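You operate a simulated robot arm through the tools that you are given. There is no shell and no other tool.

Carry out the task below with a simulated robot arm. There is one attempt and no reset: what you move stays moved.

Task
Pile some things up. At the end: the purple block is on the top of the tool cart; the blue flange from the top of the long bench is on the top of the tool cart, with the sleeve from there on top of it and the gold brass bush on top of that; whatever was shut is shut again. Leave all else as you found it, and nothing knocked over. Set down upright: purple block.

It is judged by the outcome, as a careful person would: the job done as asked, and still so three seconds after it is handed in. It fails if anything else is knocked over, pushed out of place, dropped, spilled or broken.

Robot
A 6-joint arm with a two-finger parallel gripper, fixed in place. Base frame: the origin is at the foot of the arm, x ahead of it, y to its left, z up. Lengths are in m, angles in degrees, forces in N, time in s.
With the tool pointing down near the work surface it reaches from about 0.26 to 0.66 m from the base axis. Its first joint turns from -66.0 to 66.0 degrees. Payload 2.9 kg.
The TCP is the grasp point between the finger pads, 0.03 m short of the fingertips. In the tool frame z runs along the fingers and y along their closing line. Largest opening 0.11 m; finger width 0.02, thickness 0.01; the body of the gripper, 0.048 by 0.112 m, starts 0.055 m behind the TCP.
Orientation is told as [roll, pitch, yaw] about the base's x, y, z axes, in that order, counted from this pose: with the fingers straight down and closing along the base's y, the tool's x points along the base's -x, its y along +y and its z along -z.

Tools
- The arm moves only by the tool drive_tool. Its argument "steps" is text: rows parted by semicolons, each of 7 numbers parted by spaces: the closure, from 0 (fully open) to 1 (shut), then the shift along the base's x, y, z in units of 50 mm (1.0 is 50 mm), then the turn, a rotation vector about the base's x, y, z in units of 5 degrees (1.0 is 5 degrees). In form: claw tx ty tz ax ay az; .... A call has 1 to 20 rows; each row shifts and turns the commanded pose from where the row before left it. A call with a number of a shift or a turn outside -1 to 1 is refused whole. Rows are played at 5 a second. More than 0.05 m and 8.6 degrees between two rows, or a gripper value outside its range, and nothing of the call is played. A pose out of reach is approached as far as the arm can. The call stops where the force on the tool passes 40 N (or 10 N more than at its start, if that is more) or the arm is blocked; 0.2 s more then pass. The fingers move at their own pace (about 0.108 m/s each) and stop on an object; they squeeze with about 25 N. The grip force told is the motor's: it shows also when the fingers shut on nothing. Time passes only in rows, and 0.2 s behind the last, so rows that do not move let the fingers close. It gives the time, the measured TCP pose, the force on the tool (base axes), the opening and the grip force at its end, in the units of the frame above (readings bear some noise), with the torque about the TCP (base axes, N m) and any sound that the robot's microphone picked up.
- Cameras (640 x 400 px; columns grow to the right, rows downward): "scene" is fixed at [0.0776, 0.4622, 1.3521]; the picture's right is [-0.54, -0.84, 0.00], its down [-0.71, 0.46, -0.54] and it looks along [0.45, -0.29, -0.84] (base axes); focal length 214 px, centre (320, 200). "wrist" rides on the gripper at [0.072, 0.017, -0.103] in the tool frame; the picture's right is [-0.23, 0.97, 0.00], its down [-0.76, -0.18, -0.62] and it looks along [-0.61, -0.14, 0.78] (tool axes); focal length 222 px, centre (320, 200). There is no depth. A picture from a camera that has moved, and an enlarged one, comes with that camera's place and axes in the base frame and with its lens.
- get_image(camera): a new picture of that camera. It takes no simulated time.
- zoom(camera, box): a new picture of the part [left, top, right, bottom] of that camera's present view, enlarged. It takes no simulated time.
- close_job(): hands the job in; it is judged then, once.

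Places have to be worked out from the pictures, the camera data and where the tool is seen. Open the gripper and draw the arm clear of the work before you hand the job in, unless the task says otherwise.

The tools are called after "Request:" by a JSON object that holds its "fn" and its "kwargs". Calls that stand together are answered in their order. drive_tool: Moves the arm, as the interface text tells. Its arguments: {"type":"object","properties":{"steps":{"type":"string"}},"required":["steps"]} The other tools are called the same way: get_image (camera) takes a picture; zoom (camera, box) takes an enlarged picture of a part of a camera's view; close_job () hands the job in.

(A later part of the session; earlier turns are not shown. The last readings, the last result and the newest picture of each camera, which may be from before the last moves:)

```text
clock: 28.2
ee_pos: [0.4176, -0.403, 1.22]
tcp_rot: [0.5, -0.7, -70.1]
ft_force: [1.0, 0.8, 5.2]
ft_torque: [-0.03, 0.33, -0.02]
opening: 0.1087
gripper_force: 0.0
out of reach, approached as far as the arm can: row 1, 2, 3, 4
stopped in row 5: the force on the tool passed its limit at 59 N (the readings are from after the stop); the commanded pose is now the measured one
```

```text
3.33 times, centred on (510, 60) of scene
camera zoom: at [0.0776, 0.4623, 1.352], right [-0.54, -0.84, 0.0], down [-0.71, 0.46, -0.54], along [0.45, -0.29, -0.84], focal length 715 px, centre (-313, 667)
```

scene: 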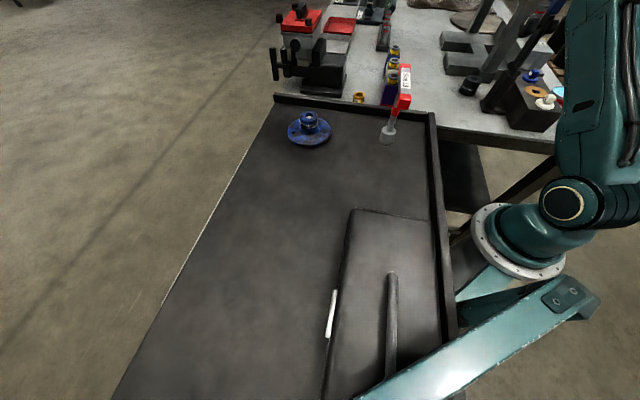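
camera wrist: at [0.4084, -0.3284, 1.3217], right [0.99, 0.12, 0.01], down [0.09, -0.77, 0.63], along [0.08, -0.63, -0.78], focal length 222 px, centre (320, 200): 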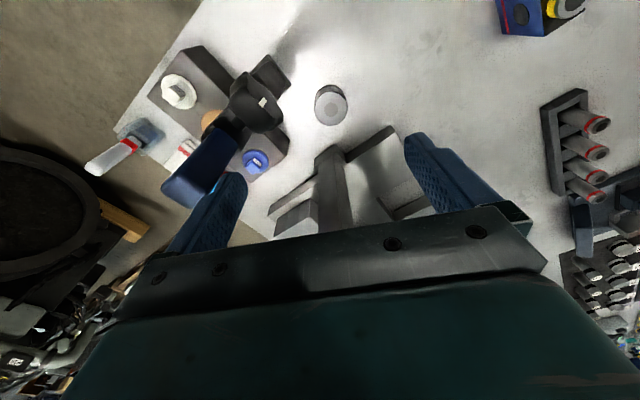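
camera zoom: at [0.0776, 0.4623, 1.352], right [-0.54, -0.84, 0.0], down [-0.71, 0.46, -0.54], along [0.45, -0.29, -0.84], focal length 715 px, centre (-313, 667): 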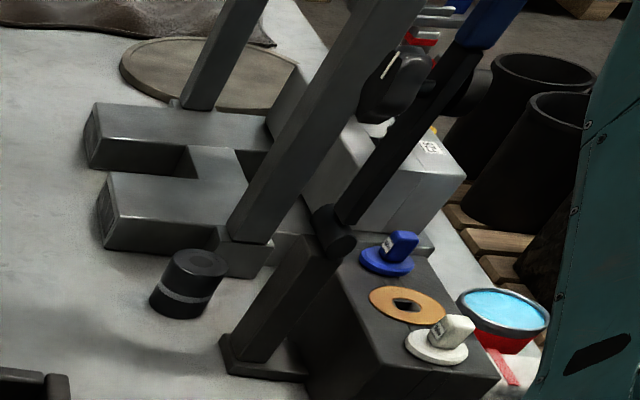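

The tool hit something (59 N), most likely the left finger on the blue top of the indicator stand, since the out-of-reach rows pulled the tool short. I back straight up a little and look.

Request:
{"fn": "drive_tool", "kwargs": {"steps": "0 0 0.02 0.4 0 0 0; 0 0.3 0.3 0.2 0 0 0; 0 0.5 0.5 0 0 0 0; 0 0.3 0.5 0 0 0 0; 0 0 0 0 0 0 0"}}

Request:
{"fn": "get_image", "kwargs": {"camera": "wrist"}}

Request:
{"fn": "zoom", "kwargs": {"camera": "scene", "box": [440, 0, 640, 125]}}

Request:
{"fn": "zoom", "kwargs": {"camera": "wrist", "box": [100, 30, 420, 230]}}

```text
clock: 29.4
ee_pos: [0.4606, -0.3271, 1.2381]
tcp_rot: [0.3, -0.6, -70.2]
ft_force: [-0.2, 0.7, 0.0]
ft_torque: [-0.02, 0.0, 0.03]
opening: 0.1098
gripper_force: 0.1
out of reach, approached as far as the arm can: row 1, 2, 3
```

```text
taken
camera wrist: at [0.4511, -0.2521, 1.3403], right [0.99, 0.12, 0.01], down [0.09, -0.77, 0.63], along [0.08, -0.63, -0.78], focal length 222 px, centre (320, 200)
```

wrist: 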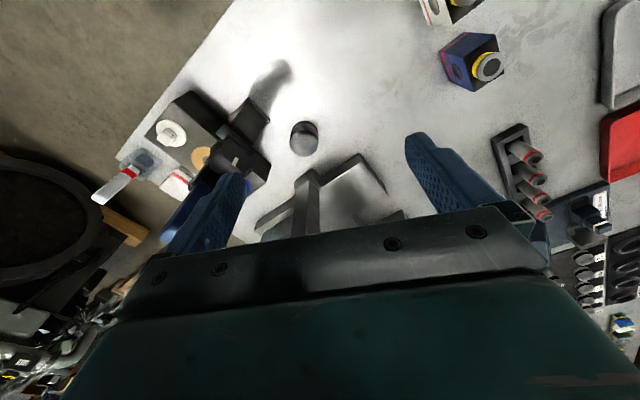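

```text
3.20 times, centred on (540, 62) of scene
camera zoom: at [0.0776, 0.4622, 1.3521], right [-0.54, -0.84, 0.0], down [-0.71, 0.46, -0.54], along [0.45, -0.29, -0.84], focal length 686 px, centre (-384, 640)
```

zoom: 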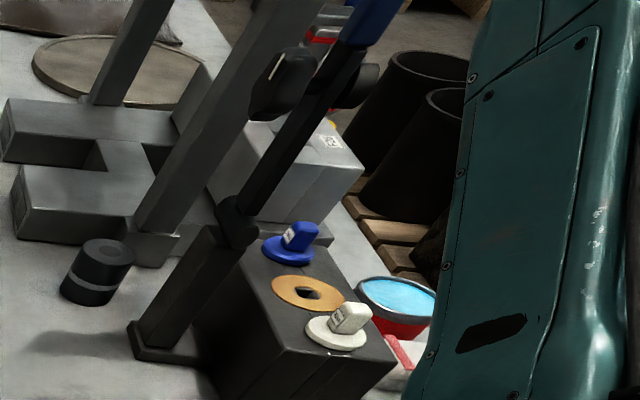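

```text
2.00 times, centred on (260, 130) of wrist
camera zoom: at [0.4511, -0.2521, 1.3403], right [0.99, 0.12, 0.01], down [0.09, -0.77, 0.63], along [0.08, -0.63, -0.78], focal length 444 px, centre (440, 340)
```

zoom: 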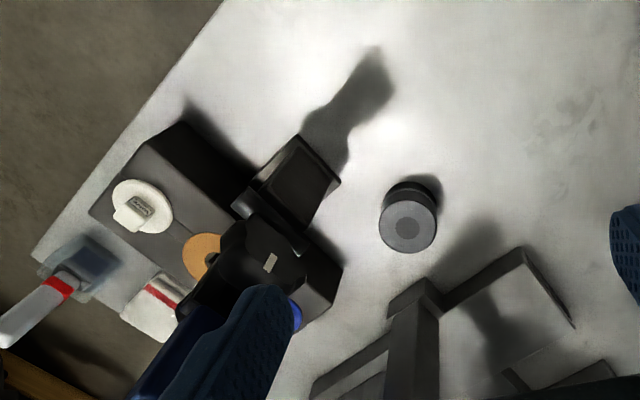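

The stand's pixels match the first pictures exactly, so it has not moved. I do the purple block next, which also lets me study the wrist's bulk from the scene camera before returning to the sleeve. I move above the block at about (0.559, -0.133).

Request:
{"fn": "drive_tool", "kwargs": {"steps": "0 0.3 0.65 0 0.09 0.1 1; 0 0.3 0.65 0 0 0 1; 0 0.3 0.65 0 0 0 1; 0 0.3 0.65 -0.4 0 0 1; 0 0.3 0.65 -0.6 0 0 1; 0 0.4 0.59 -0.6 0 0 1; 0 0 0 0 0 0 0"}}

Request:
{"fn": "get_image", "kwargs": {"camera": "wrist"}}

Request:
{"fn": "zoom", "kwargs": {"camera": "wrist", "box": [220, 40, 420, 200]}}

Request:
{"fn": "zoom", "kwargs": {"camera": "scene", "box": [340, 30, 440, 110]}}

```text
clock: 31.0
ee_pos: [0.5565, -0.135, 1.1598]
tcp_rot: [0.0, 0.0, -40.2]
ft_force: [-0.3, 0.0, -1.0]
ft_torque: [0.0, 0.01, 0.02]
opening: 0.1101
gripper_force: 0.0
```

```text
taken
camera wrist: at [0.5109, -0.075, 1.2626], right [0.8, 0.6, 0.0], down [0.47, -0.63, 0.62], along [0.37, -0.5, -0.78], focal length 222 px, centre (320, 200)
```

wrist: 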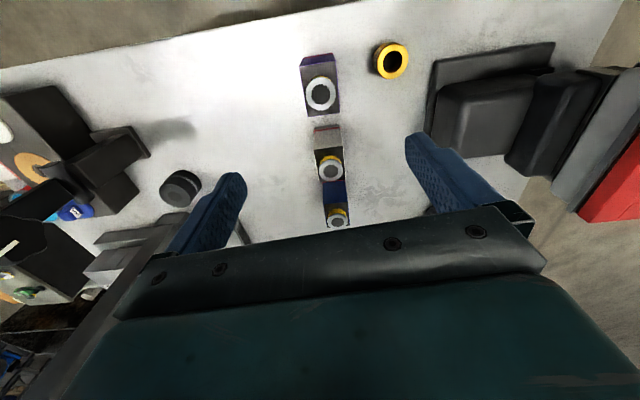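

```text
2.50 times, centred on (320, 120) of wrist
camera zoom: at [0.5109, -0.075, 1.2626], right [0.8, 0.6, 0.0], down [0.47, -0.63, 0.62], along [0.37, -0.5, -0.78], focal length 555 px, centre (320, 400)
```

zoom: 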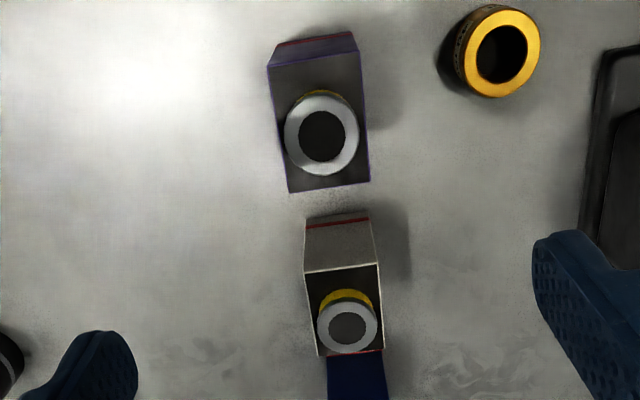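

```text
5.00 times, centred on (390, 70) of scene
camera zoom: at [0.0776, 0.4622, 1.3521], right [-0.54, -0.84, 0.0], down [-0.71, 0.46, -0.54], along [0.45, -0.29, -0.84], focal length 1072 px, centre (-30, 850)
```

zoom: 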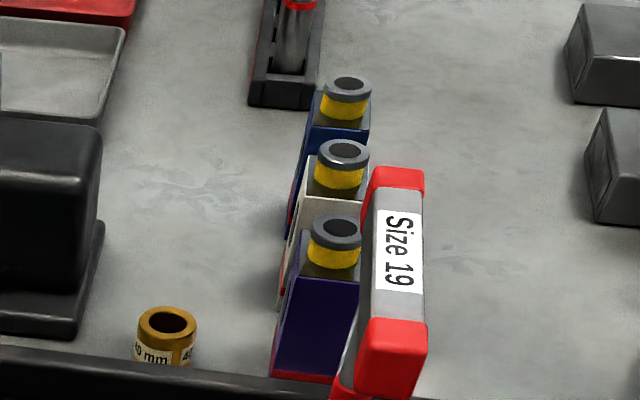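

The purple block's top measures about 43 × 60 mm, centred at (0.5525, -0.1295), with its short side along azimuth 45 and cap top at z of about 0.981. The brass bush is close by, so I pre-close to a 70 mm opening, turn to yaw -45 and descend partway to check.

Request:
{"fn": "drive_tool", "kwargs": {"steps": "0.36 -0.08 0.11 0 0 0 -0.96; 0.36 0 0 -0.8 0 0 0; 0.36 0 0 -0.8 0 0 0; 0.36 0 0 -0.6 0 0 0; 0.36 0 0 0 0 0 0"}}

Request:
{"fn": "get_image", "kwargs": {"camera": "wrist"}}

Request:
{"fn": "zoom", "kwargs": {"camera": "wrist", "box": [180, 40, 460, 220]}}

Request:
{"fn": "zoom", "kwargs": {"camera": "scene", "box": [340, 10, 460, 100]}}

```text
clock: 32.2
ee_pos: [0.5522, -0.128, 1.0487]
tcp_rot: [0.0, 0.0, -45.0]
ft_force: [0.2, -0.1, -0.2]
ft_torque: [-0.03, -0.01, 0.0]
opening: 0.0706
gripper_force: 0.0
```

```text
taken
camera wrist: at [0.5123, -0.0643, 1.1507], right [0.85, 0.53, 0.0], down [0.41, -0.66, 0.62], along [0.33, -0.53, -0.78], focal length 222 px, centre (320, 200)
```

wrist: 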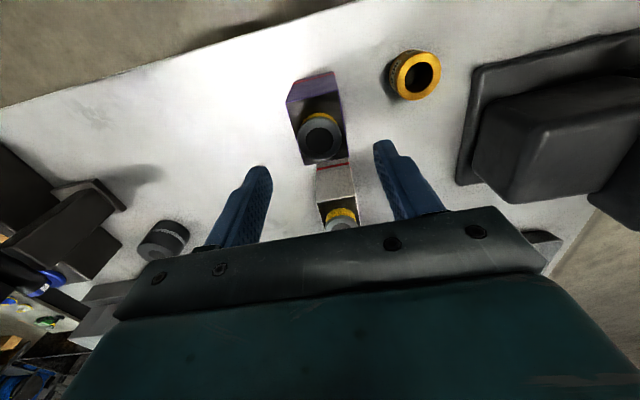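

```text
2.22 times, centred on (320, 130) of wrist
camera zoom: at [0.5123, -0.0643, 1.1507], right [0.85, 0.53, 0.0], down [0.41, -0.66, 0.62], along [0.33, -0.53, -0.78], focal length 494 px, centre (320, 356)
```

zoom: 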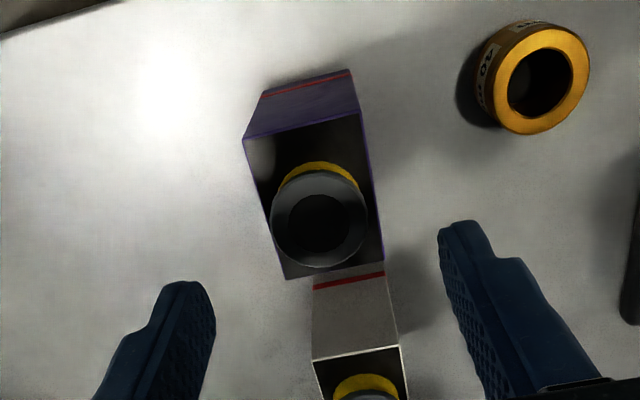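

```text
4.44 times, centred on (400, 55) of scene
camera zoom: at [0.0776, 0.4622, 1.3521], right [-0.54, -0.84, 0.0], down [-0.71, 0.46, -0.54], along [0.45, -0.29, -0.84], focal length 953 px, centre (-36, 844)
```

zoom: 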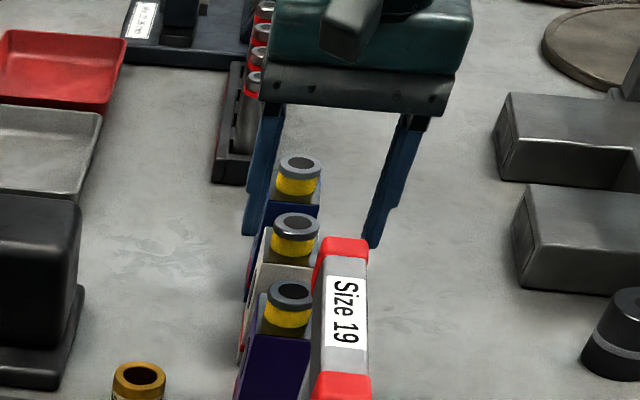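

The cap is centred on the tool axis, with fingers on either short side. I descend to TCP z of about 0.945 and close.

Request:
{"fn": "drive_tool", "kwargs": {"steps": "0.36 0 -0.02 -0.8 0 0 0; 0.36 0 0 -0.8 0 0 0; 0.36 0 0 -0.45 0 0 0; 0.36 0 0 0 0 0 0; 0.6 0 0 0 0 0 0; 1 0 0 0 0 0 0; 1 0 0 0 0 0 0; 1 0 0 0 0 0 0"}}

Request:
{"fn": "zoom", "kwargs": {"camera": "wrist", "box": [180, 40, 460, 220]}}

Request:
{"fn": "zoom", "kwargs": {"camera": "scene", "box": [340, 10, 460, 100]}}

```text
clock: 34.0
ee_pos: [0.5534, -0.1287, 0.944]
tcp_rot: [-0.1, 0.1, -45.0]
ft_force: [0.4, -0.4, 0.3]
ft_torque: [-0.04, -0.04, 0.0]
opening: 0.044
gripper_force: 25.2
```

```text
2.22 times, centred on (320, 130) of wrist
camera zoom: at [0.5126, -0.0651, 1.0474], right [0.85, 0.53, 0.0], down [0.41, -0.66, 0.62], along [0.33, -0.53, -0.78], focal length 494 px, centre (320, 356)
```

zoom: 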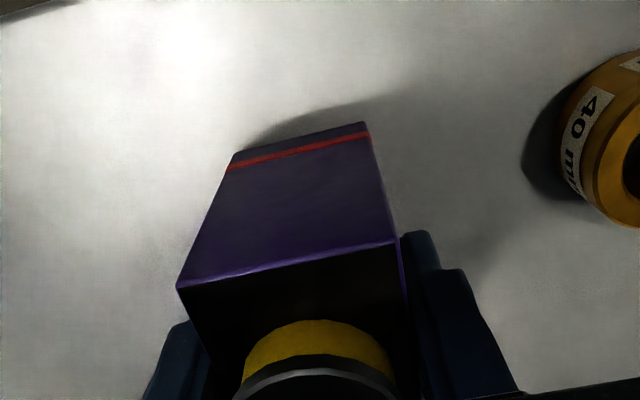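

```text
4.44 times, centred on (400, 55) of scene
camera zoom: at [0.0777, 0.4622, 1.3521], right [-0.54, -0.84, 0.0], down [-0.71, 0.46, -0.54], along [0.45, -0.29, -0.84], focal length 953 px, centre (-36, 844)
```

zoom: 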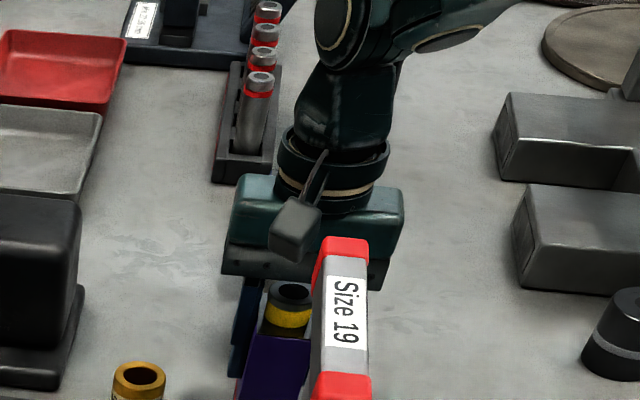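

The block is gripped at 44 mm. I lift straight up and check the load.

Request:
{"fn": "drive_tool", "kwargs": {"steps": "1 0 0 0.1 0 0 0; 1 0 0 0.4 0 0 0; 1 0 0 0.7 0 0 0; 1 0 0 0.8 0 0 0; 1 0 0 0 0 0 0"}}

Request:
{"fn": "get_image", "kwargs": {"camera": "wrist"}}

Request:
{"fn": "zoom", "kwargs": {"camera": "scene", "box": [340, 0, 460, 100]}}

```text
clock: 35.2
ee_pos: [0.5513, -0.1304, 1.0451]
tcp_rot: [0.0, 0.0, -44.8]
ft_force: [-0.2, 0.1, -4.8]
ft_torque: [0.0, -0.03, -0.01]
opening: 0.0441
gripper_force: 25.1
```

```text
taken
camera wrist: at [0.5117, -0.0669, 1.1486], right [0.85, 0.53, 0.0], down [0.41, -0.66, 0.62], along [0.33, -0.53, -0.78], focal length 222 px, centre (320, 200)
```

wrist: 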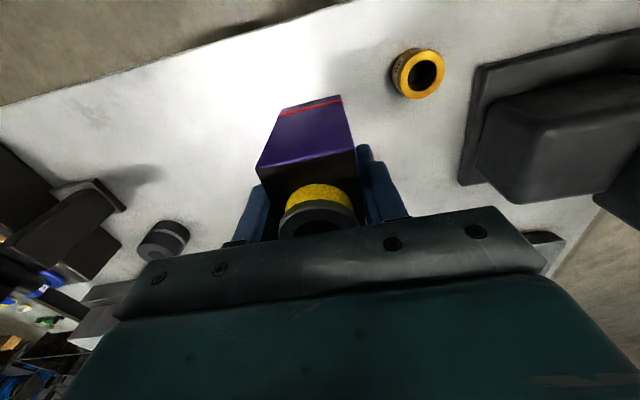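

```text
4.00 times, centred on (400, 50) of scene
camera zoom: at [0.0777, 0.4622, 1.3521], right [-0.54, -0.84, 0.0], down [-0.71, 0.46, -0.54], along [0.45, -0.29, -0.84], focal length 858 px, centre (0, 800)
```

zoom: 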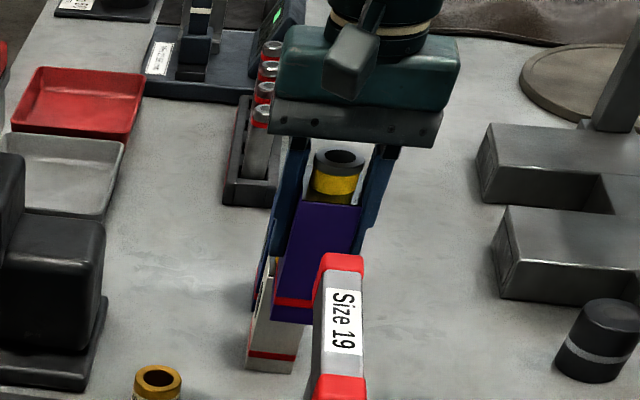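

The block hangs straight and weighs about 5 N. I raise it to about 1.24 and carry it via x = 0.50 to (0.34, 0.345).

Request:
{"fn": "drive_tool", "kwargs": {"steps": "1 0 0 0.8 0 0 0; 1 -0.2 0 0.8 0 0 0; 1 -0.2 0.1 0.8 0 0 0; 1 -0.2 0.3 0.8 0 0 0; 1 -0.2 0.5 0.7 0 0 0; 1 -0.2 0.7 0 0 0 0; 1 0 0.8 0 0 0 0; 1 0 0.8 0 0 0 0; 1 0 0.8 0 0 0 0; 1 0 0.8 0 0 0 0; 1 0 0.8 0 0 0 0; 1 -0.2 0.8 0 0 0 0; 1 -0.4 0.8 0 0 0 0; 1 -0.6 0.8 0 0 0 0; 1 -0.6 0.8 0 0 0 0; 1 -0.6 0.7 0 0 0 0; 1 -0.5 0 0 0 0 0; 1 0 0 0 0 0 0"}}

Request:
{"fn": "get_image", "kwargs": {"camera": "wrist"}}

Request:
{"fn": "get_image", "kwargs": {"camera": "scene"}}

```text
clock: 39.0
ee_pos: [0.3556, 0.3438, 1.2404]
tcp_rot: [-0.1, 0.1, -45.0]
ft_force: [-0.4, 0.1, -4.7]
ft_torque: [0.0, 0.01, 0.0]
opening: 0.0439
gripper_force: 25.0
```

```text
taken
camera wrist: at [0.3167, 0.407, 1.3442], right [0.85, 0.53, 0.0], down [0.41, -0.66, 0.62], along [0.33, -0.53, -0.78], focal length 222 px, centre (320, 200)
```

wrist: 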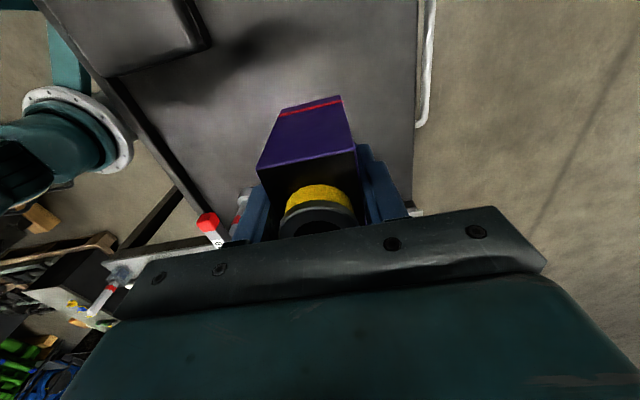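

```text
taken
```

scene: 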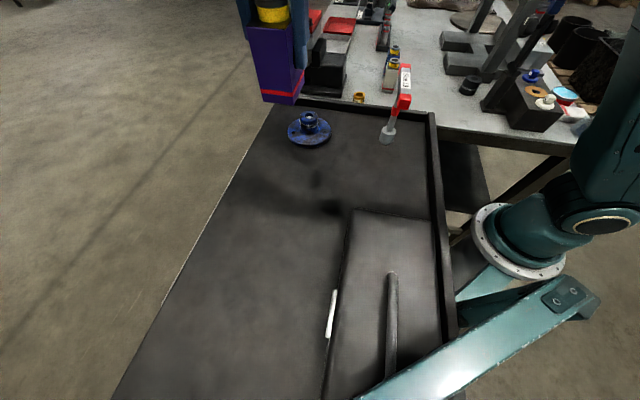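

The block is over a clear spot on the cart. I lower it toward the expected contact height of about 1.0435.

Request:
{"fn": "drive_tool", "kwargs": {"steps": "1 -0.3 0 -0.5 0 0 0; 1 0 0 -0.8 0 0 0; 1 0 0 -0.8 0 0 0; 1 0 0 -0.8 0 0 0; 1 0 0 -0.6 0 0 0; 1 0 0 -0.2 0 0 0; 1 0 0 0 0 0 0"}}

Request:
{"fn": "get_image", "kwargs": {"camera": "scene"}}

Request:
{"fn": "zoom", "kwargs": {"camera": "scene", "box": [230, 100, 390, 220]}}

```text
clock: 40.6
ee_pos: [0.3437, 0.344, 1.0552]
tcp_rot: [-0.1, 0.0, -45.0]
ft_force: [-0.6, -0.6, -5.2]
ft_torque: [-0.01, 0.03, -0.04]
opening: 0.044
gripper_force: 24.7
```

```text
taken
```

scene: 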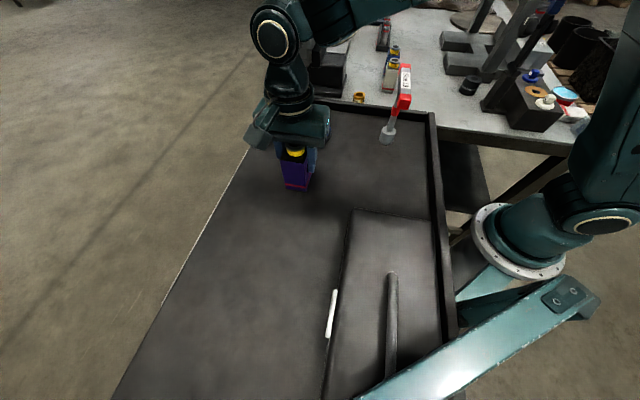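

```text
3.33 times, centred on (310, 160) of scene
camera zoom: at [0.0777, 0.4623, 1.352], right [-0.54, -0.84, 0.0], down [-0.71, 0.46, -0.54], along [0.45, -0.29, -0.84], focal length 715 px, centre (353, 333)
```

zoom: 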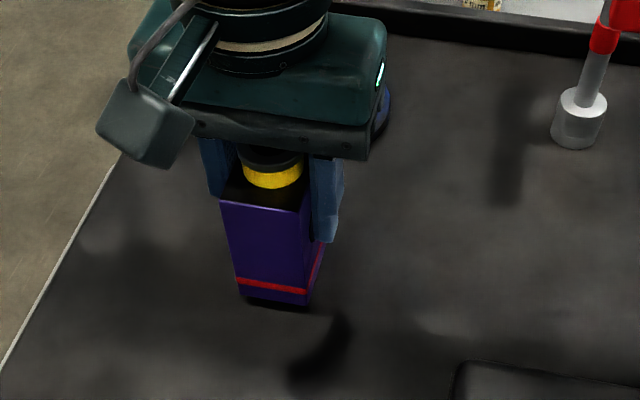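

The block hangs about 1 cm above the cart. I lower in small steps to contact.

Request:
{"fn": "drive_tool", "kwargs": {"steps": "1 0 0 -0.1 0 0 0; 1 0 0 -0.06 0 0 0; 1 0 0 0 0 0 0"}}

```text
clock: 41.4
ee_pos: [0.343, 0.3433, 1.0466]
tcp_rot: [0.0, 0.0, -45.0]
ft_force: [0.7, 0.0, -4.1]
ft_torque: [-0.03, -0.02, -0.03]
opening: 0.0437
gripper_force: 24.2
```

No contact yet at 1.0466. I continue in steps of 1.5–2 mm.

Request:
{"fn": "drive_tool", "kwargs": {"steps": "1 0 0 -0.04 0 0 0; 1 0 0 -0.03 0 0 0; 1 0 0 0 0 0 0"}}

```text
clock: 42.2
ee_pos: [0.3443, 0.3441, 1.0441]
tcp_rot: [0.1, 0.0, -45.0]
ft_force: [-2.9, -7.8, 16.3]
ft_torque: [-0.67, 0.53, 0.17]
opening: 0.044
gripper_force: 25.2
```

Contact is made at 1.044 (16 N). I ease up slightly, open to about 70 mm and rise straight up.

Request:
{"fn": "drive_tool", "kwargs": {"steps": "1 0 0 0.03 0 0 0; 0.7 0 0 0 0 0 0; 0.36 0 0 0 0 0 0; 0.3 0 0 0 0 0 0; 0.3 0 0 0 0 0 0; 0.3 0 0 0.3 0 0 0; 0.3 0 0 0.7 0 0 0; 0.3 0 0 0.8 0 0 0; 0.3 0 0 0.8 0 0 0; 0.3 0 0 0.8 0 0 0; 0.3 0 0 0 0 0 0"}}

Request:
{"fn": "get_image", "kwargs": {"camera": "wrist"}}

Request:
{"fn": "get_image", "kwargs": {"camera": "scene"}}

Request:
{"fn": "zoom", "kwargs": {"camera": "scene", "box": [230, 90, 390, 210]}}

```text
clock: 44.6
ee_pos: [0.3412, 0.3427, 1.215]
tcp_rot: [0.0, 0.0, -44.9]
ft_force: [0.5, -0.9, 0.3]
ft_torque: [-0.02, -0.04, -0.01]
opening: 0.077
gripper_force: 0.0
```

```text
taken
camera wrist: at [0.301, 0.4065, 1.3178], right [0.85, 0.53, 0.0], down [0.41, -0.66, 0.62], along [0.33, -0.53, -0.78], focal length 222 px, centre (320, 200)
```

wrist: 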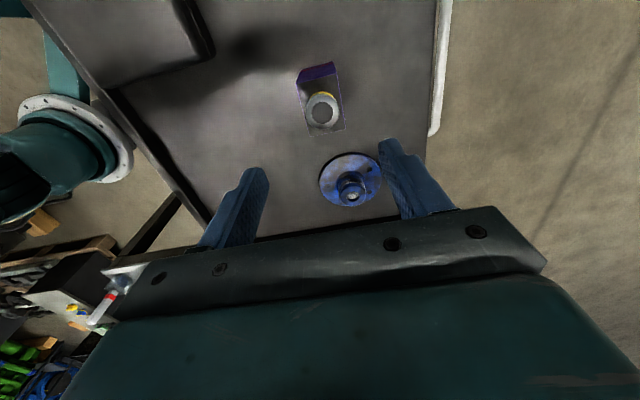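

```text
taken
```

scene: 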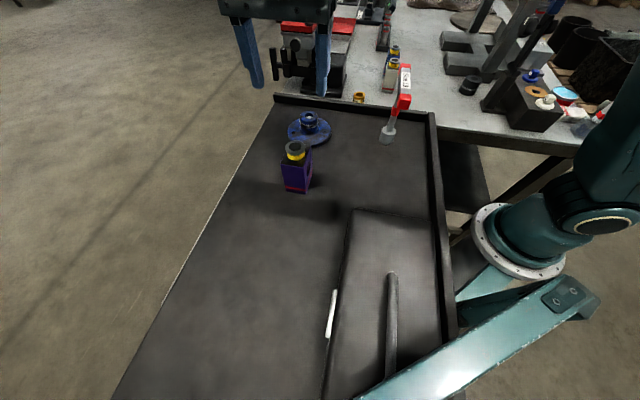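

```text
3.33 times, centred on (310, 150) of scene
camera zoom: at [0.0776, 0.4622, 1.3521], right [-0.54, -0.84, 0.0], down [-0.71, 0.46, -0.54], along [0.45, -0.29, -0.84], focal length 715 px, centre (353, 367)
```

zoom: 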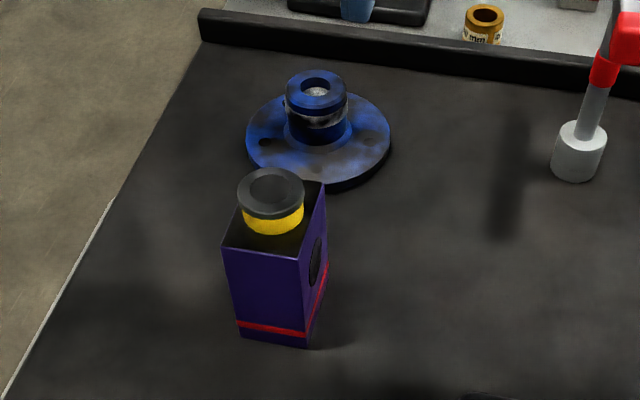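

The purple block stands upright on the cart at about (0.343, 0.344). For the sleeve I use yaw +45 with the wrist leaned about 28 degrees toward +x+y. The forearm then stays clear of the indicator stand and the finger pads stay flat on the cylinder. I travel and turn first.

Request:
{"fn": "drive_tool", "kwargs": {"steps": "0.2 0.32 -0.49 0.1 0 0 1; 0.2 0.32 -0.49 0 0 0 1; 0.2 0.32 -0.49 0 0 0 1; 0.2 0.32 -0.49 0 0 0 1; 0.2 0.32 -0.49 0 0 0 1; 0.2 0.32 -0.49 0 0 0 1; 0.2 0.32 -0.49 0 0 0 1; 0.2 0.32 -0.49 0 0 0 1; 0.2 0.32 -0.49 0 0 0 1; 0.2 0.32 -0.49 0 0 0 1; 0.2 0 -0.8 0 0 0 1; 0.2 0 -0.8 0 0 0 1; 0.2 0 -0.8 0 0 0 1; 0.2 0 -0.8 0 0 0 1; 0.2 0 -0.8 0 0 0 1; 0.2 0 -0.8 0 0 0 1; 0.2 0 -0.8 0 0 0 1; 0.2 0 -0.8 0 0 0 1; 0.2 0 0 0 0 0 0"}}

Request:
{"fn": "get_image", "kwargs": {"camera": "wrist"}}

Request:
{"fn": "get_image", "kwargs": {"camera": "scene"}}

```text
clock: 48.6
ee_pos: [0.5013, -0.2205, 1.2191]
tcp_rot: [0.0, 0.0, 45.1]
ft_force: [-0.1, -0.6, -0.4]
ft_torque: [0.01, 0.01, -0.01]
opening: 0.0878
gripper_force: 0.1
```

```text
taken
camera wrist: at [0.4376, -0.2596, 1.3236], right [-0.53, 0.85, 0.0], down [0.66, 0.41, 0.62], along [0.53, 0.33, -0.78], focal length 222 px, centre (320, 200)
```

wrist: 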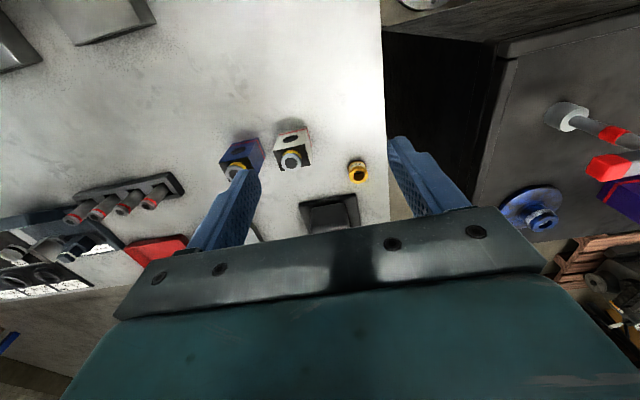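

```text
taken
```

scene: 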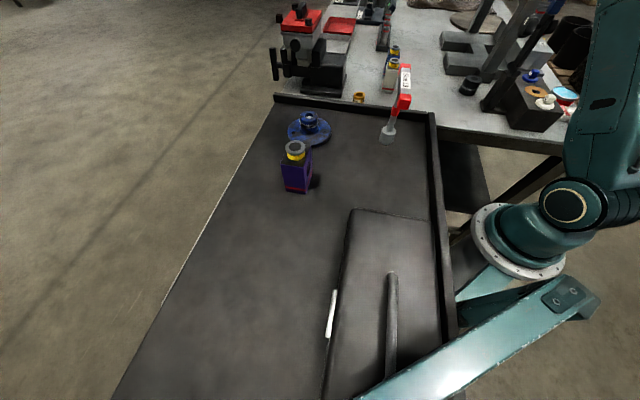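

Turned to +45 with everything undisturbed. Now I lower to about z 1.08 at (0.49, -0.35), beside the stand, while leaning the tool 28 degrees.

Request:
{"fn": "drive_tool", "kwargs": {"steps": "0.2 0 -0.3 -0.46 -0.66 0.66 0; 0.2 0 -0.45 -0.46 -0.66 0.66 0; 0.2 0 -0.45 -0.46 -0.66 0.66 0; 0.2 0 -0.45 -0.46 -0.66 0.66 0; 0.2 -0.1 -0.45 -0.46 -0.66 0.66 0; 0.2 -0.1 -0.45 -0.46 -0.66 0.66 0; 0.2 0 0 0 0 0 0"}}

Request:
{"fn": "get_image", "kwargs": {"camera": "wrist"}}

Request:
{"fn": "zoom", "kwargs": {"camera": "scene", "box": [420, 0, 580, 120]}}

```text
clock: 50.2
ee_pos: [0.4698, -0.3284, 1.0781]
tcp_rot: [-0.1, 25.2, 45.0]
ft_force: [0.3, -0.4, 0.1]
ft_torque: [0.01, 0.02, -0.02]
opening: 0.088
gripper_force: 0.1
out of reach, approached as far as the arm can: row 5, 6
```

```text
taken
camera wrist: at [0.4427, -0.331, 1.2013], right [-0.54, 0.83, -0.1], down [0.8, 0.55, 0.24], along [0.25, 0.05, -0.97], focal length 222 px, centre (320, 200)
```

wrist: 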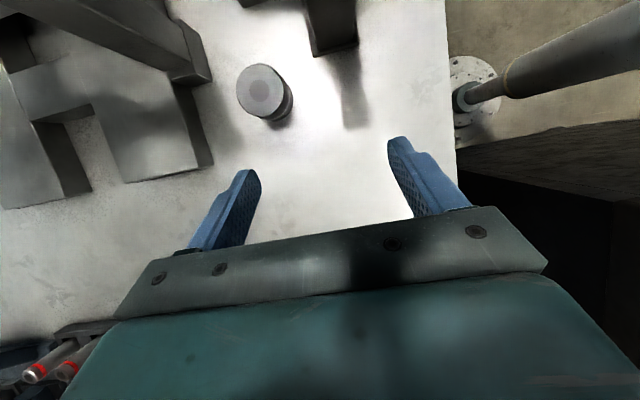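

```text
3.33 times, centred on (500, 60) of scene
camera zoom: at [0.0776, 0.4622, 1.3521], right [-0.54, -0.84, 0.0], down [-0.71, 0.46, -0.54], along [0.45, -0.29, -0.84], focal length 715 px, centre (-280, 667)
```

zoom: 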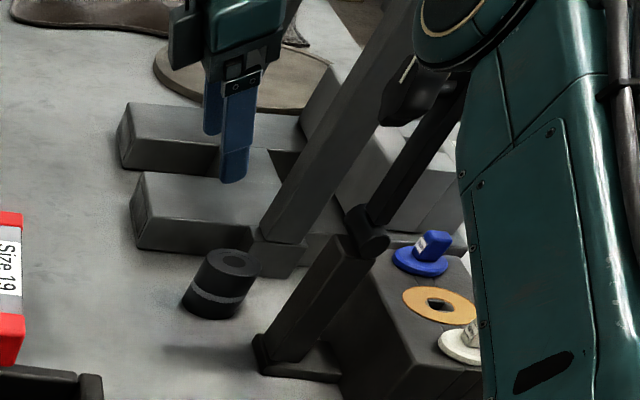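

The lean is 25 degrees and reach is limited at this height, so I lower in place over free bench. That also shows where the forearm ends up relative to the stand.

Request:
{"fn": "drive_tool", "kwargs": {"steps": "0.2 0 0 -0.5 0 0 0; 0.2 0 0 -0.5 0 0 0; 0.2 0 0 -0.4 -0.4 0.4 0; 0.2 0 0 -0.3 -0.4 0.4 0; 0.2 0 0 0 0 0 0"}}

Request:
{"fn": "get_image", "kwargs": {"camera": "wrist"}}

Request:
{"fn": "zoom", "kwargs": {"camera": "scene", "box": [400, 0, 620, 140]}}

```text
clock: 51.4
ee_pos: [0.4895, -0.3117, 0.9944]
tcp_rot: [2.0, 26.5, 44.9]
ft_force: [-0.6, 0.8, 0.2]
ft_torque: [-0.02, 0.02, -0.03]
opening: 0.0882
gripper_force: 0.0
out of reach, approached as far as the arm can: row 1, 2, 3, 4
```

```text
taken
camera wrist: at [0.4668, -0.315, 1.1203], right [-0.53, 0.84, -0.07], down [0.82, 0.53, 0.21], along [0.22, 0.05, -0.97], focal length 222 px, centre (320, 200)
```

wrist: 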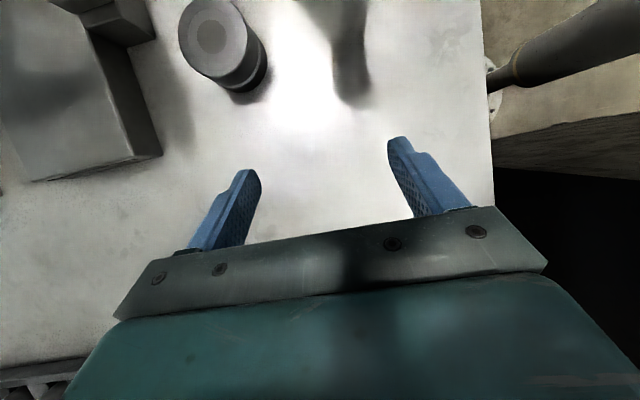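

```text
2.86 times, centred on (510, 70) of scene
camera zoom: at [0.0776, 0.4622, 1.3521], right [-0.54, -0.84, 0.0], down [-0.71, 0.46, -0.54], along [0.45, -0.29, -0.84], focal length 613 px, centre (-223, 571)
```

zoom: 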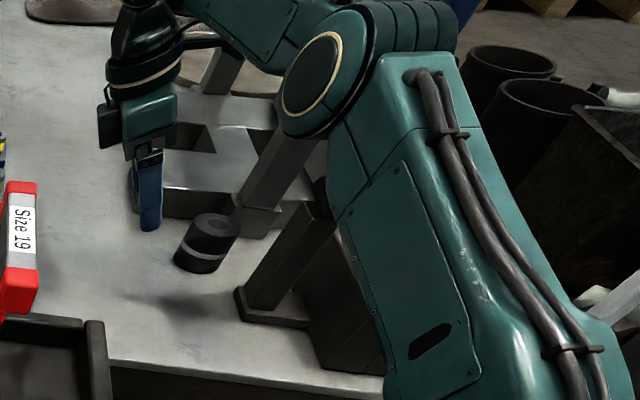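

The arm reports this lean is at its limit. I ease the lean to about 20 degrees to find what it can reach fully.

Request:
{"fn": "drive_tool", "kwargs": {"steps": "0.2 0 0 0 0.65 -0.65 0; 0.2 0 0 0 0.65 -0.65 0; 0.2 0 0 0 0.65 -0.65 0; 0.2 0 0 0 0 0 0"}}

```text
clock: 52.4
ee_pos: [0.5003, -0.3168, 0.9993]
tcp_rot: [1.5, 15.3, 44.9]
ft_force: [-0.2, 0.2, 0.7]
ft_torque: [-0.02, -0.03, 0.0]
opening: 0.0881
gripper_force: 0.0
out of reach, approached as far as the arm can: row 1, 2, 3
```

The limit seems to come from a wrist joint at this yaw rather than from radius. On the cart, a yaw of -90 relative to the arm worked. I go back up, straighten and turn to yaw -135 for the same closing line.

Request:
{"fn": "drive_tool", "kwargs": {"steps": "0.2 -0.1 0.3 0.5 0.6 -0.6 -1; 0.2 -0.1 0.3 0.6 0.6 -0.6 -1; 0.2 -0.1 0.3 0.7 0.6 -0.6 -1; 0.2 -0.1 0.3 0.7 0 0 -1; 0.2 0 0.3 0.7 0 0 -1; 0.2 0 0.3 0.5 0 0 -1; 0.2 0 0.3 0 0 0 -1; 0.2 0 0 0 0 0 0"}}

```text
clock: 54.2
ee_pos: [0.4803, -0.2104, 1.185]
tcp_rot: [3.0, 2.7, 10.2]
ft_force: [-0.5, -0.3, 0.1]
ft_torque: [0.02, -0.02, 0.01]
opening: 0.0879
gripper_force: 0.0
```

Straightening out the leftover tilt and continuing the turn toward yaw -135, in the free region above the bench.

Request:
{"fn": "drive_tool", "kwargs": {"steps": "0.2 0 0 0.2 -0.5 -0.64 0; 0.2 0 0 0 0 0 -1; 0.2 0 0 0 0 0 -1; 0.2 0 0 0 0 0 -1; 0.2 0 0 0 0 0 -1; 0.2 0 0 0 0 0 -1; 0.2 0 0 0 0 0 -1; 0.2 0 0 0 0 0 -1; 0.2 0 0 0 0 0 -1; 0.2 0 0 0 0 0 -1; 0.2 0 0 0 0 0 -1; 0.2 0 0 0 0 0 -1; 0.2 0 0 0 0 0 -1; 0.2 0 0 0 0 0 -1; 0.2 0 0 0 0 0 -1; 0.2 0 0 0 0 0 -1; 0.2 0 0 0 0 0 -1; 0.2 0 0 0 0 0 -1; 0.2 0 0 0 0 0 -1; 0.2 0 0 0 0 0 0"}}

Request:
{"fn": "get_image", "kwargs": {"camera": "wrist"}}

```text
clock: 58.4
ee_pos: [0.4809, -0.2112, 1.1956]
tcp_rot: [0.0, 0.0, -80.0]
ft_force: [1.4, -0.1, 0.1]
ft_torque: [-0.02, 0.01, 0.0]
opening: 0.0879
gripper_force: 0.0
```

```text
taken
camera wrist: at [0.4846, -0.1368, 1.2982], right [1.0, -0.05, 0.0], down [-0.04, -0.78, 0.62], along [-0.03, -0.62, -0.78], focal length 222 px, centre (320, 200)
```

wrist: 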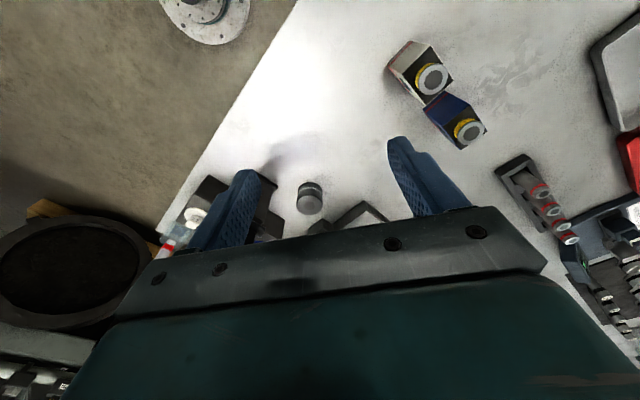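

Now at yaw -80. I continue to -135 while moving to the approach point beside the sleeve and lowering.

Request:
{"fn": "drive_tool", "kwargs": {"steps": "0.2 0 0 0 0 0 -1; 0.2 0 0 0 0 0 -1; 0.2 0 0 0 0 0 -1; 0.2 0 0 0 0 0 -1; 0.2 0 0 0 0 0 -1; 0.2 0 0 -0.5 0 0 -1; 0.2 0 0 -0.5 0 0 -1; 0.2 0 -0.2 -0.5 0 0 -1; 0.2 0 -0.6 -0.5 0 0 -1; 0.2 0 -0.6 -0.5 0 0 -1; 0.2 0 -0.6 -0.5 0 0 -1; 0.2 0 0 0 0 0 0"}}

Request:
{"fn": "get_image", "kwargs": {"camera": "wrist"}}

Request:
{"fn": "zoom", "kwargs": {"camera": "scene", "box": [400, 0, 620, 140]}}

```text
clock: 61.0
ee_pos: [0.4797, -0.3121, 1.0445]
tcp_rot: [0.0, -0.1, -134.9]
ft_force: [-0.1, 0.7, 0.7]
ft_torque: [-0.01, 0.0, -0.03]
opening: 0.0882
gripper_force: 0.0
```

```text
taken
camera wrist: at [0.5422, -0.2732, 1.1484], right [0.53, -0.85, 0.0], down [-0.66, -0.41, 0.62], along [-0.53, -0.33, -0.78], focal length 222 px, centre (320, 200)
```

wrist: 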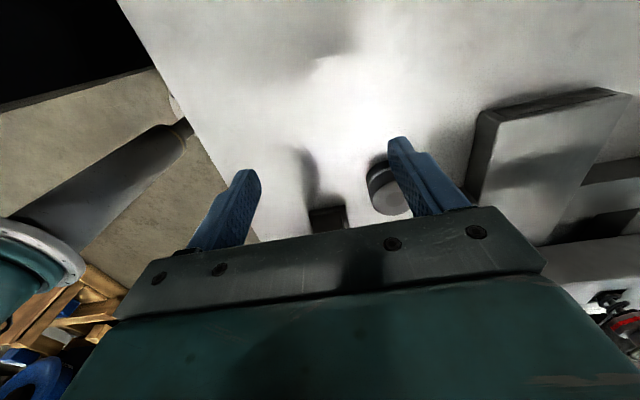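

```text
2.86 times, centred on (510, 70) of scene
camera zoom: at [0.0777, 0.4622, 1.3521], right [-0.54, -0.84, 0.0], down [-0.71, 0.46, -0.54], along [0.45, -0.29, -0.84], focal length 613 px, centre (-223, 571)
```

zoom: 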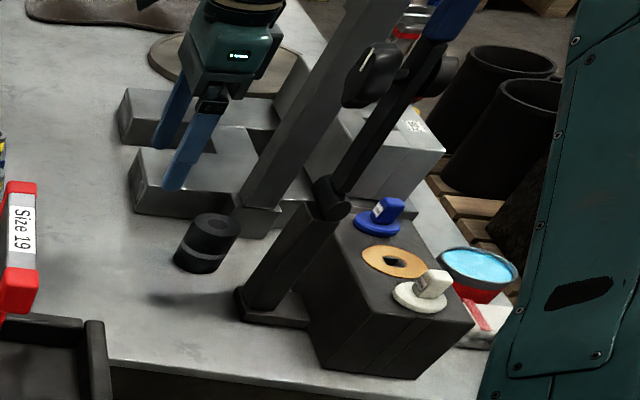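

This yaw works with no reach warning, and the elbow stays high. I lean the tool about 28 degrees here (tool tips toward the sleeve) and look again.

Request:
{"fn": "drive_tool", "kwargs": {"steps": "0.2 0 0 0 -0.66 0.66 0; 0.2 0 0 0 -0.66 0.66 0; 0.2 0 0 0 -0.66 0.66 0; 0.2 0 0 0 -0.66 0.66 0; 0.2 0 0 0 -0.66 0.66 0; 0.2 0 0 0 -0.66 0.66 0; 0.2 0 0 0 0 0 0"}}

Request:
{"fn": "get_image", "kwargs": {"camera": "wrist"}}

Request:
{"fn": "zoom", "kwargs": {"camera": "scene", "box": [400, 0, 620, 140]}}

```text
clock: 62.6
ee_pos: [0.461, -0.2926, 1.0278]
tcp_rot: [0.1, -28.0, -134.9]
ft_force: [-0.4, 0.1, -0.1]
ft_torque: [-0.03, -0.02, -0.04]
opening: 0.0881
gripper_force: 0.1
out of reach, approached as far as the arm can: row 4, 5, 6
```

```text
taken
camera wrist: at [0.5525, -0.223, 1.0846], right [0.55, -0.83, 0.11], down [-0.4, -0.14, 0.91], along [-0.74, -0.54, -0.41], focal length 222 px, centre (320, 200)
```

wrist: 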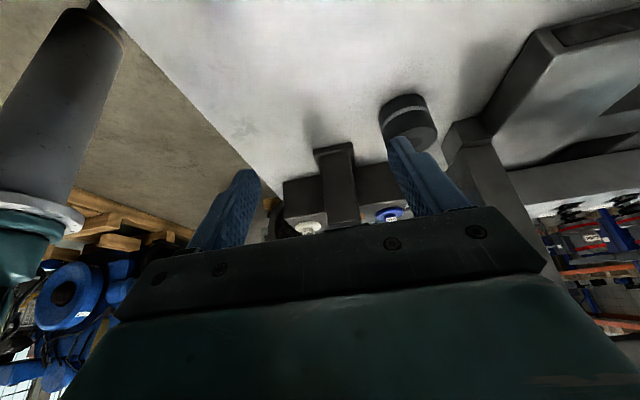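

```text
2.86 times, centred on (510, 70) of scene
camera zoom: at [0.0776, 0.4622, 1.3521], right [-0.54, -0.84, 0.0], down [-0.71, 0.46, -0.54], along [0.45, -0.29, -0.84], focal length 613 px, centre (-223, 571)
```

zoom: 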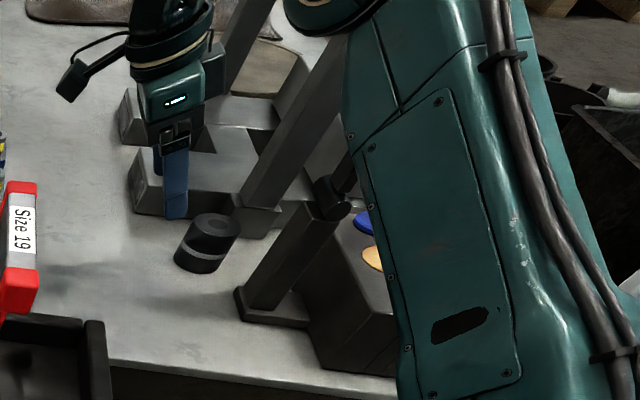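

A sideways lean costs too much reach here, and a vertical tool would put the forearm onto the stand. Instead I lean the wrist toward +y (azimuth about 80) with the fingers closing along x at yaw -100. That keeps the wrist nearer the base and about 0.12 clear of the stand. First I straighten and re-turn above the free area.

Request:
{"fn": "drive_tool", "kwargs": {"steps": "0.2 0 0.1 0.3 0.66 -0.66 0; 0.2 0 0.1 0.3 0.66 -0.66 0; 0.2 0 0.1 0.3 0.66 -0.66 0; 0.2 0 0.1 0.3 0.66 -0.66 0; 0.2 0 0.1 0.3 0.66 -0.66 0; 0.2 0 0.1 0.3 0.66 -0.66 0; 0.2 0 0 0 0 0 1; 0.2 0 0 0 0 0 1; 0.2 0 0 0 0 0 1; 0.2 0 0 0 0 0 1; 0.2 0 0 0 0 0 1; 0.2 0 0 0 0 0 1; 0.2 0 0 0 0 0 1; 0.2 0 0 0 0 0 0"}}

```text
clock: 65.6
ee_pos: [0.4621, -0.2614, 1.1187]
tcp_rot: [0.0, -0.1, -99.8]
ft_force: [0.0, 0.1, 0.0]
ft_torque: [0.01, -0.02, 0.0]
opening: 0.0875
gripper_force: 0.1
```

Upright at yaw -100. Now I lean the wrist 40 degrees toward azimuth 80 and lower slightly, still over empty bench.

Request:
{"fn": "drive_tool", "kwargs": {"steps": "0.2 0 0 -0.2 -0.98 0.17 0; 0.2 0 0 -0.2 -0.98 0.17 0; 0.2 0 0 -0.2 -0.98 0.17 0; 0.2 0 0 -0.2 -0.98 0.17 0; 0.2 0 0 -0.2 -0.98 0.17 0; 0.2 0 0 -0.2 -0.98 0.17 0; 0.2 0 0 0 -0.98 0.17 0; 0.2 0 0 0 -0.98 0.17 0; 0.2 0 0 0 0 0 0"}}

Request:
{"fn": "get_image", "kwargs": {"camera": "wrist"}}

Request:
{"fn": "zoom", "kwargs": {"camera": "scene", "box": [400, 0, 620, 140]}}

```text
clock: 67.6
ee_pos: [0.4633, -0.2607, 1.0577]
tcp_rot: [-0.1, -39.9, -99.9]
ft_force: [0.1, -0.3, -0.1]
ft_torque: [-0.02, 0.02, -0.02]
opening: 0.0884
gripper_force: 0.0
```

```text
taken
camera wrist: at [0.499, -0.1441, 1.0898], right [0.93, -0.34, 0.15], down [-0.21, -0.15, 0.97], along [-0.31, -0.93, -0.21], focal length 222 px, centre (320, 200)
```

wrist: 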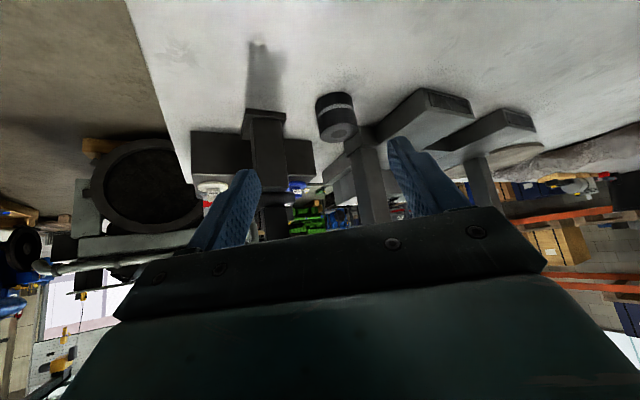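

```text
2.86 times, centred on (510, 70) of scene
camera zoom: at [0.0776, 0.4622, 1.3521], right [-0.54, -0.84, 0.0], down [-0.71, 0.46, -0.54], along [0.45, -0.29, -0.84], focal length 613 px, centre (-223, 571)
```

zoom: 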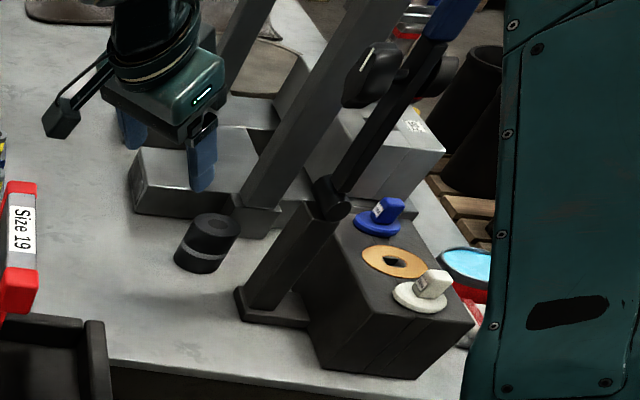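

The lean is reached exactly, and the stand, wrist and elbow all look clear. The sleeve computes to about (0.444, -0.442). I approach low from its +y side.

Request:
{"fn": "drive_tool", "kwargs": {"steps": "0.2 -0.07 -0.5 -0.5 0 0 0; 0.2 -0.07 -0.5 -0.5 0 0 0; 0.2 -0.05 -0.6 -0.5 0 0 0; 0.2 0 0 0 0 0 0"}}

Request:
{"fn": "get_image", "kwargs": {"camera": "wrist"}}

Request:
{"fn": "zoom", "kwargs": {"camera": "scene", "box": [400, 0, 620, 140]}}

```text
clock: 68.6
ee_pos: [0.4541, -0.3431, 0.983]
tcp_rot: [0.0, -39.9, -100.0]
ft_force: [-1.1, 0.6, 0.1]
ft_torque: [0.01, -0.02, 0.02]
opening: 0.088
gripper_force: 0.2
```

```text
taken
camera wrist: at [0.4908, -0.225, 1.0161], right [0.93, -0.34, 0.15], down [-0.21, -0.15, 0.97], along [-0.31, -0.93, -0.21], focal length 222 px, centre (320, 200)
```

wrist: 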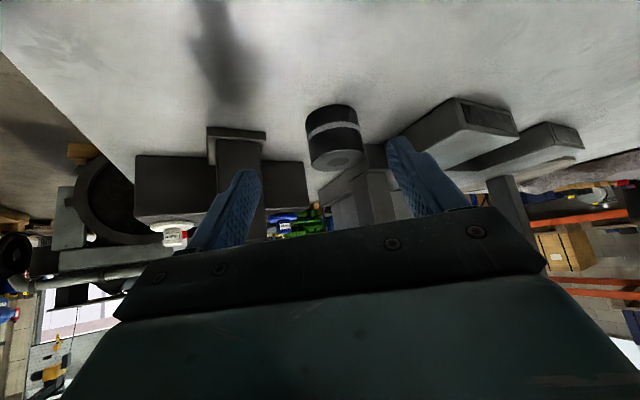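

```text
2.86 times, centred on (510, 70) of scene
camera zoom: at [0.0777, 0.4622, 1.3521], right [-0.54, -0.84, 0.0], down [-0.71, 0.46, -0.54], along [0.45, -0.29, -0.84], focal length 613 px, centre (-223, 571)
```

zoom: 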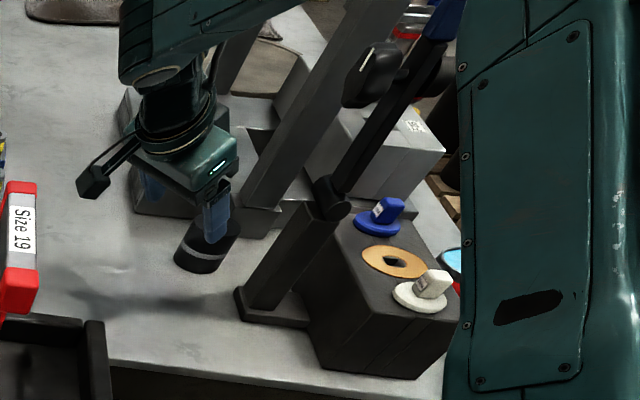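

Clear of everything, and the forearm stays left of the stand. I enlarge the wrist view to fix the sleeve position.

Request:
{"fn": "zoom", "kwargs": {"camera": "wrist", "box": [220, 80, 440, 220]}}

```text
2.86 times, centred on (330, 150) of wrist
camera zoom: at [0.4908, -0.225, 1.0161], right [0.93, -0.34, 0.15], down [-0.21, -0.15, 0.97], along [-0.31, -0.93, -0.21], focal length 635 px, centre (291, 343)
```

zoom: 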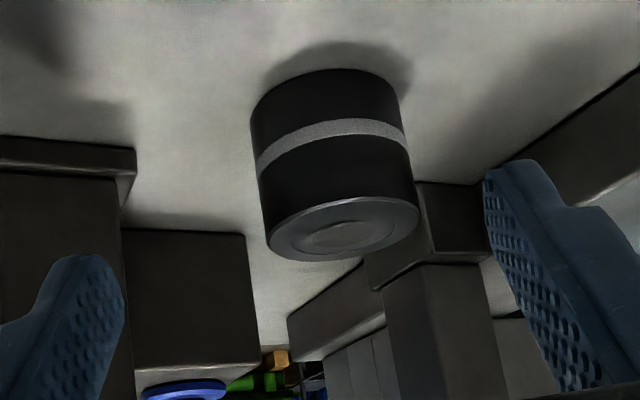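

The sleeve refines to about (0.447, -0.438). I lower and advance part of the way, then check.

Request:
{"fn": "drive_tool", "kwargs": {"steps": "0.2 -0.05 -0.4 -0.6 0 0 0; 0.2 -0.05 -0.5 -0.5 0 0 0; 0.2 0 0 0 0 0 0"}}

Request:
{"fn": "zoom", "kwargs": {"camera": "wrist", "box": [180, 40, 460, 220]}}

Request:
{"fn": "zoom", "kwargs": {"camera": "scene", "box": [400, 0, 620, 140]}}

```text
clock: 69.4
ee_pos: [0.4484, -0.3856, 0.9269]
tcp_rot: [0.0, -39.8, -100.0]
ft_force: [-0.6, -1.1, -0.7]
ft_torque: [-0.02, 0.02, 0.0]
opening: 0.0879
gripper_force: 0.1
```

```text
2.22 times, centred on (320, 130) of wrist
camera zoom: at [0.4861, -0.27, 0.9599], right [0.93, -0.34, 0.15], down [-0.21, -0.15, 0.97], along [-0.31, -0.93, -0.21], focal length 494 px, centre (320, 356)
```

zoom: 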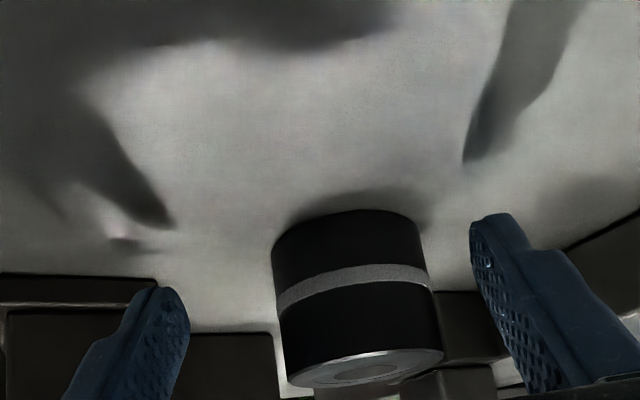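

```text
2.86 times, centred on (510, 70) of scene
camera zoom: at [0.0777, 0.4622, 1.3521], right [-0.54, -0.84, 0.0], down [-0.71, 0.46, -0.54], along [0.45, -0.29, -0.84], focal length 613 px, centre (-223, 571)
```

zoom: 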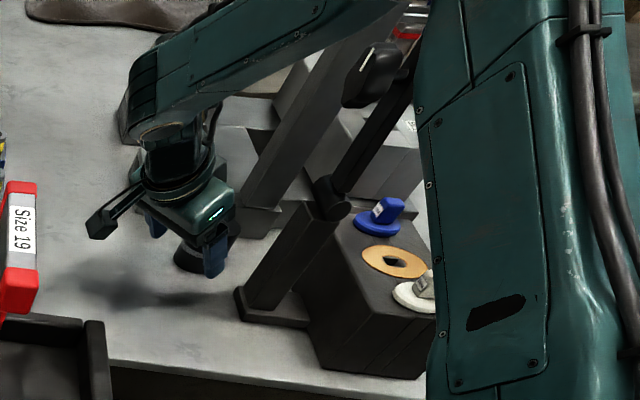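

The forearm passes left of the stand with room, and the sleeve matches (0.4465, -0.438). I advance the last 5 cm around it.

Request:
{"fn": "drive_tool", "kwargs": {"steps": "0.2 -0.02 -0.35 -0.05 0 0 0; 0.2 -0.02 -0.35 -0.05 0 0 0; 0.2 0 -0.34 -0.03 0 0 0; 0.2 0 0 0 0 0 0"}}

Request:
{"fn": "zoom", "kwargs": {"camera": "wrist", "box": [180, 40, 460, 220]}}

Request:
{"fn": "zoom", "kwargs": {"camera": "scene", "box": [400, 0, 620, 140]}}

```text
clock: 70.4
ee_pos: [0.4453, -0.4385, 0.9211]
tcp_rot: [0.0, -39.7, -99.9]
ft_force: [-0.4, 0.4, 0.5]
ft_torque: [0.03, 0.02, 0.0]
opening: 0.0881
gripper_force: 0.0
```

```text
2.22 times, centred on (320, 130) of wrist
camera zoom: at [0.4821, -0.3209, 0.9534], right [0.93, -0.34, 0.15], down [-0.21, -0.15, 0.97], along [-0.31, -0.93, -0.21], focal length 494 px, centre (320, 356)
```

zoom: 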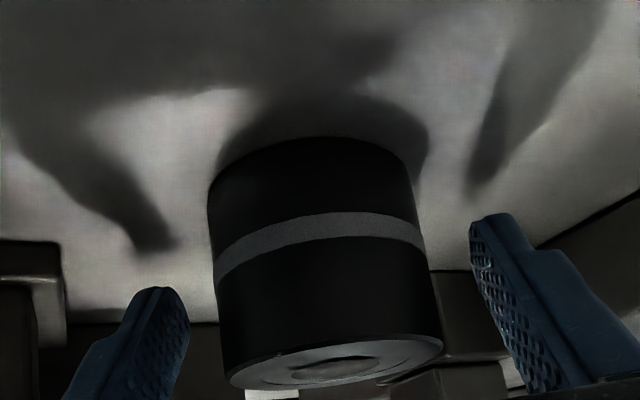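

```text
2.86 times, centred on (510, 70) of scene
camera zoom: at [0.0776, 0.4622, 1.3521], right [-0.54, -0.84, 0.0], down [-0.71, 0.46, -0.54], along [0.45, -0.29, -0.84], focal length 613 px, centre (-223, 571)
```

zoom: 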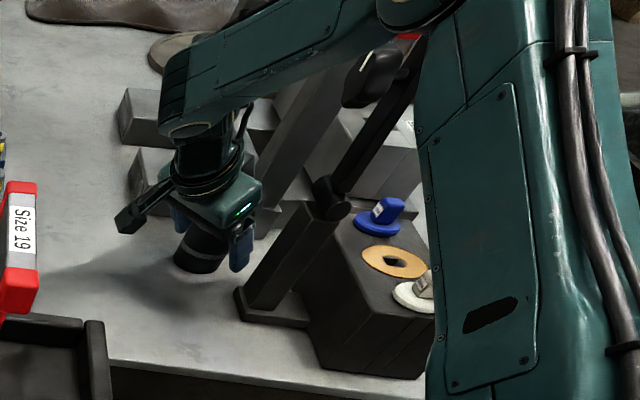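

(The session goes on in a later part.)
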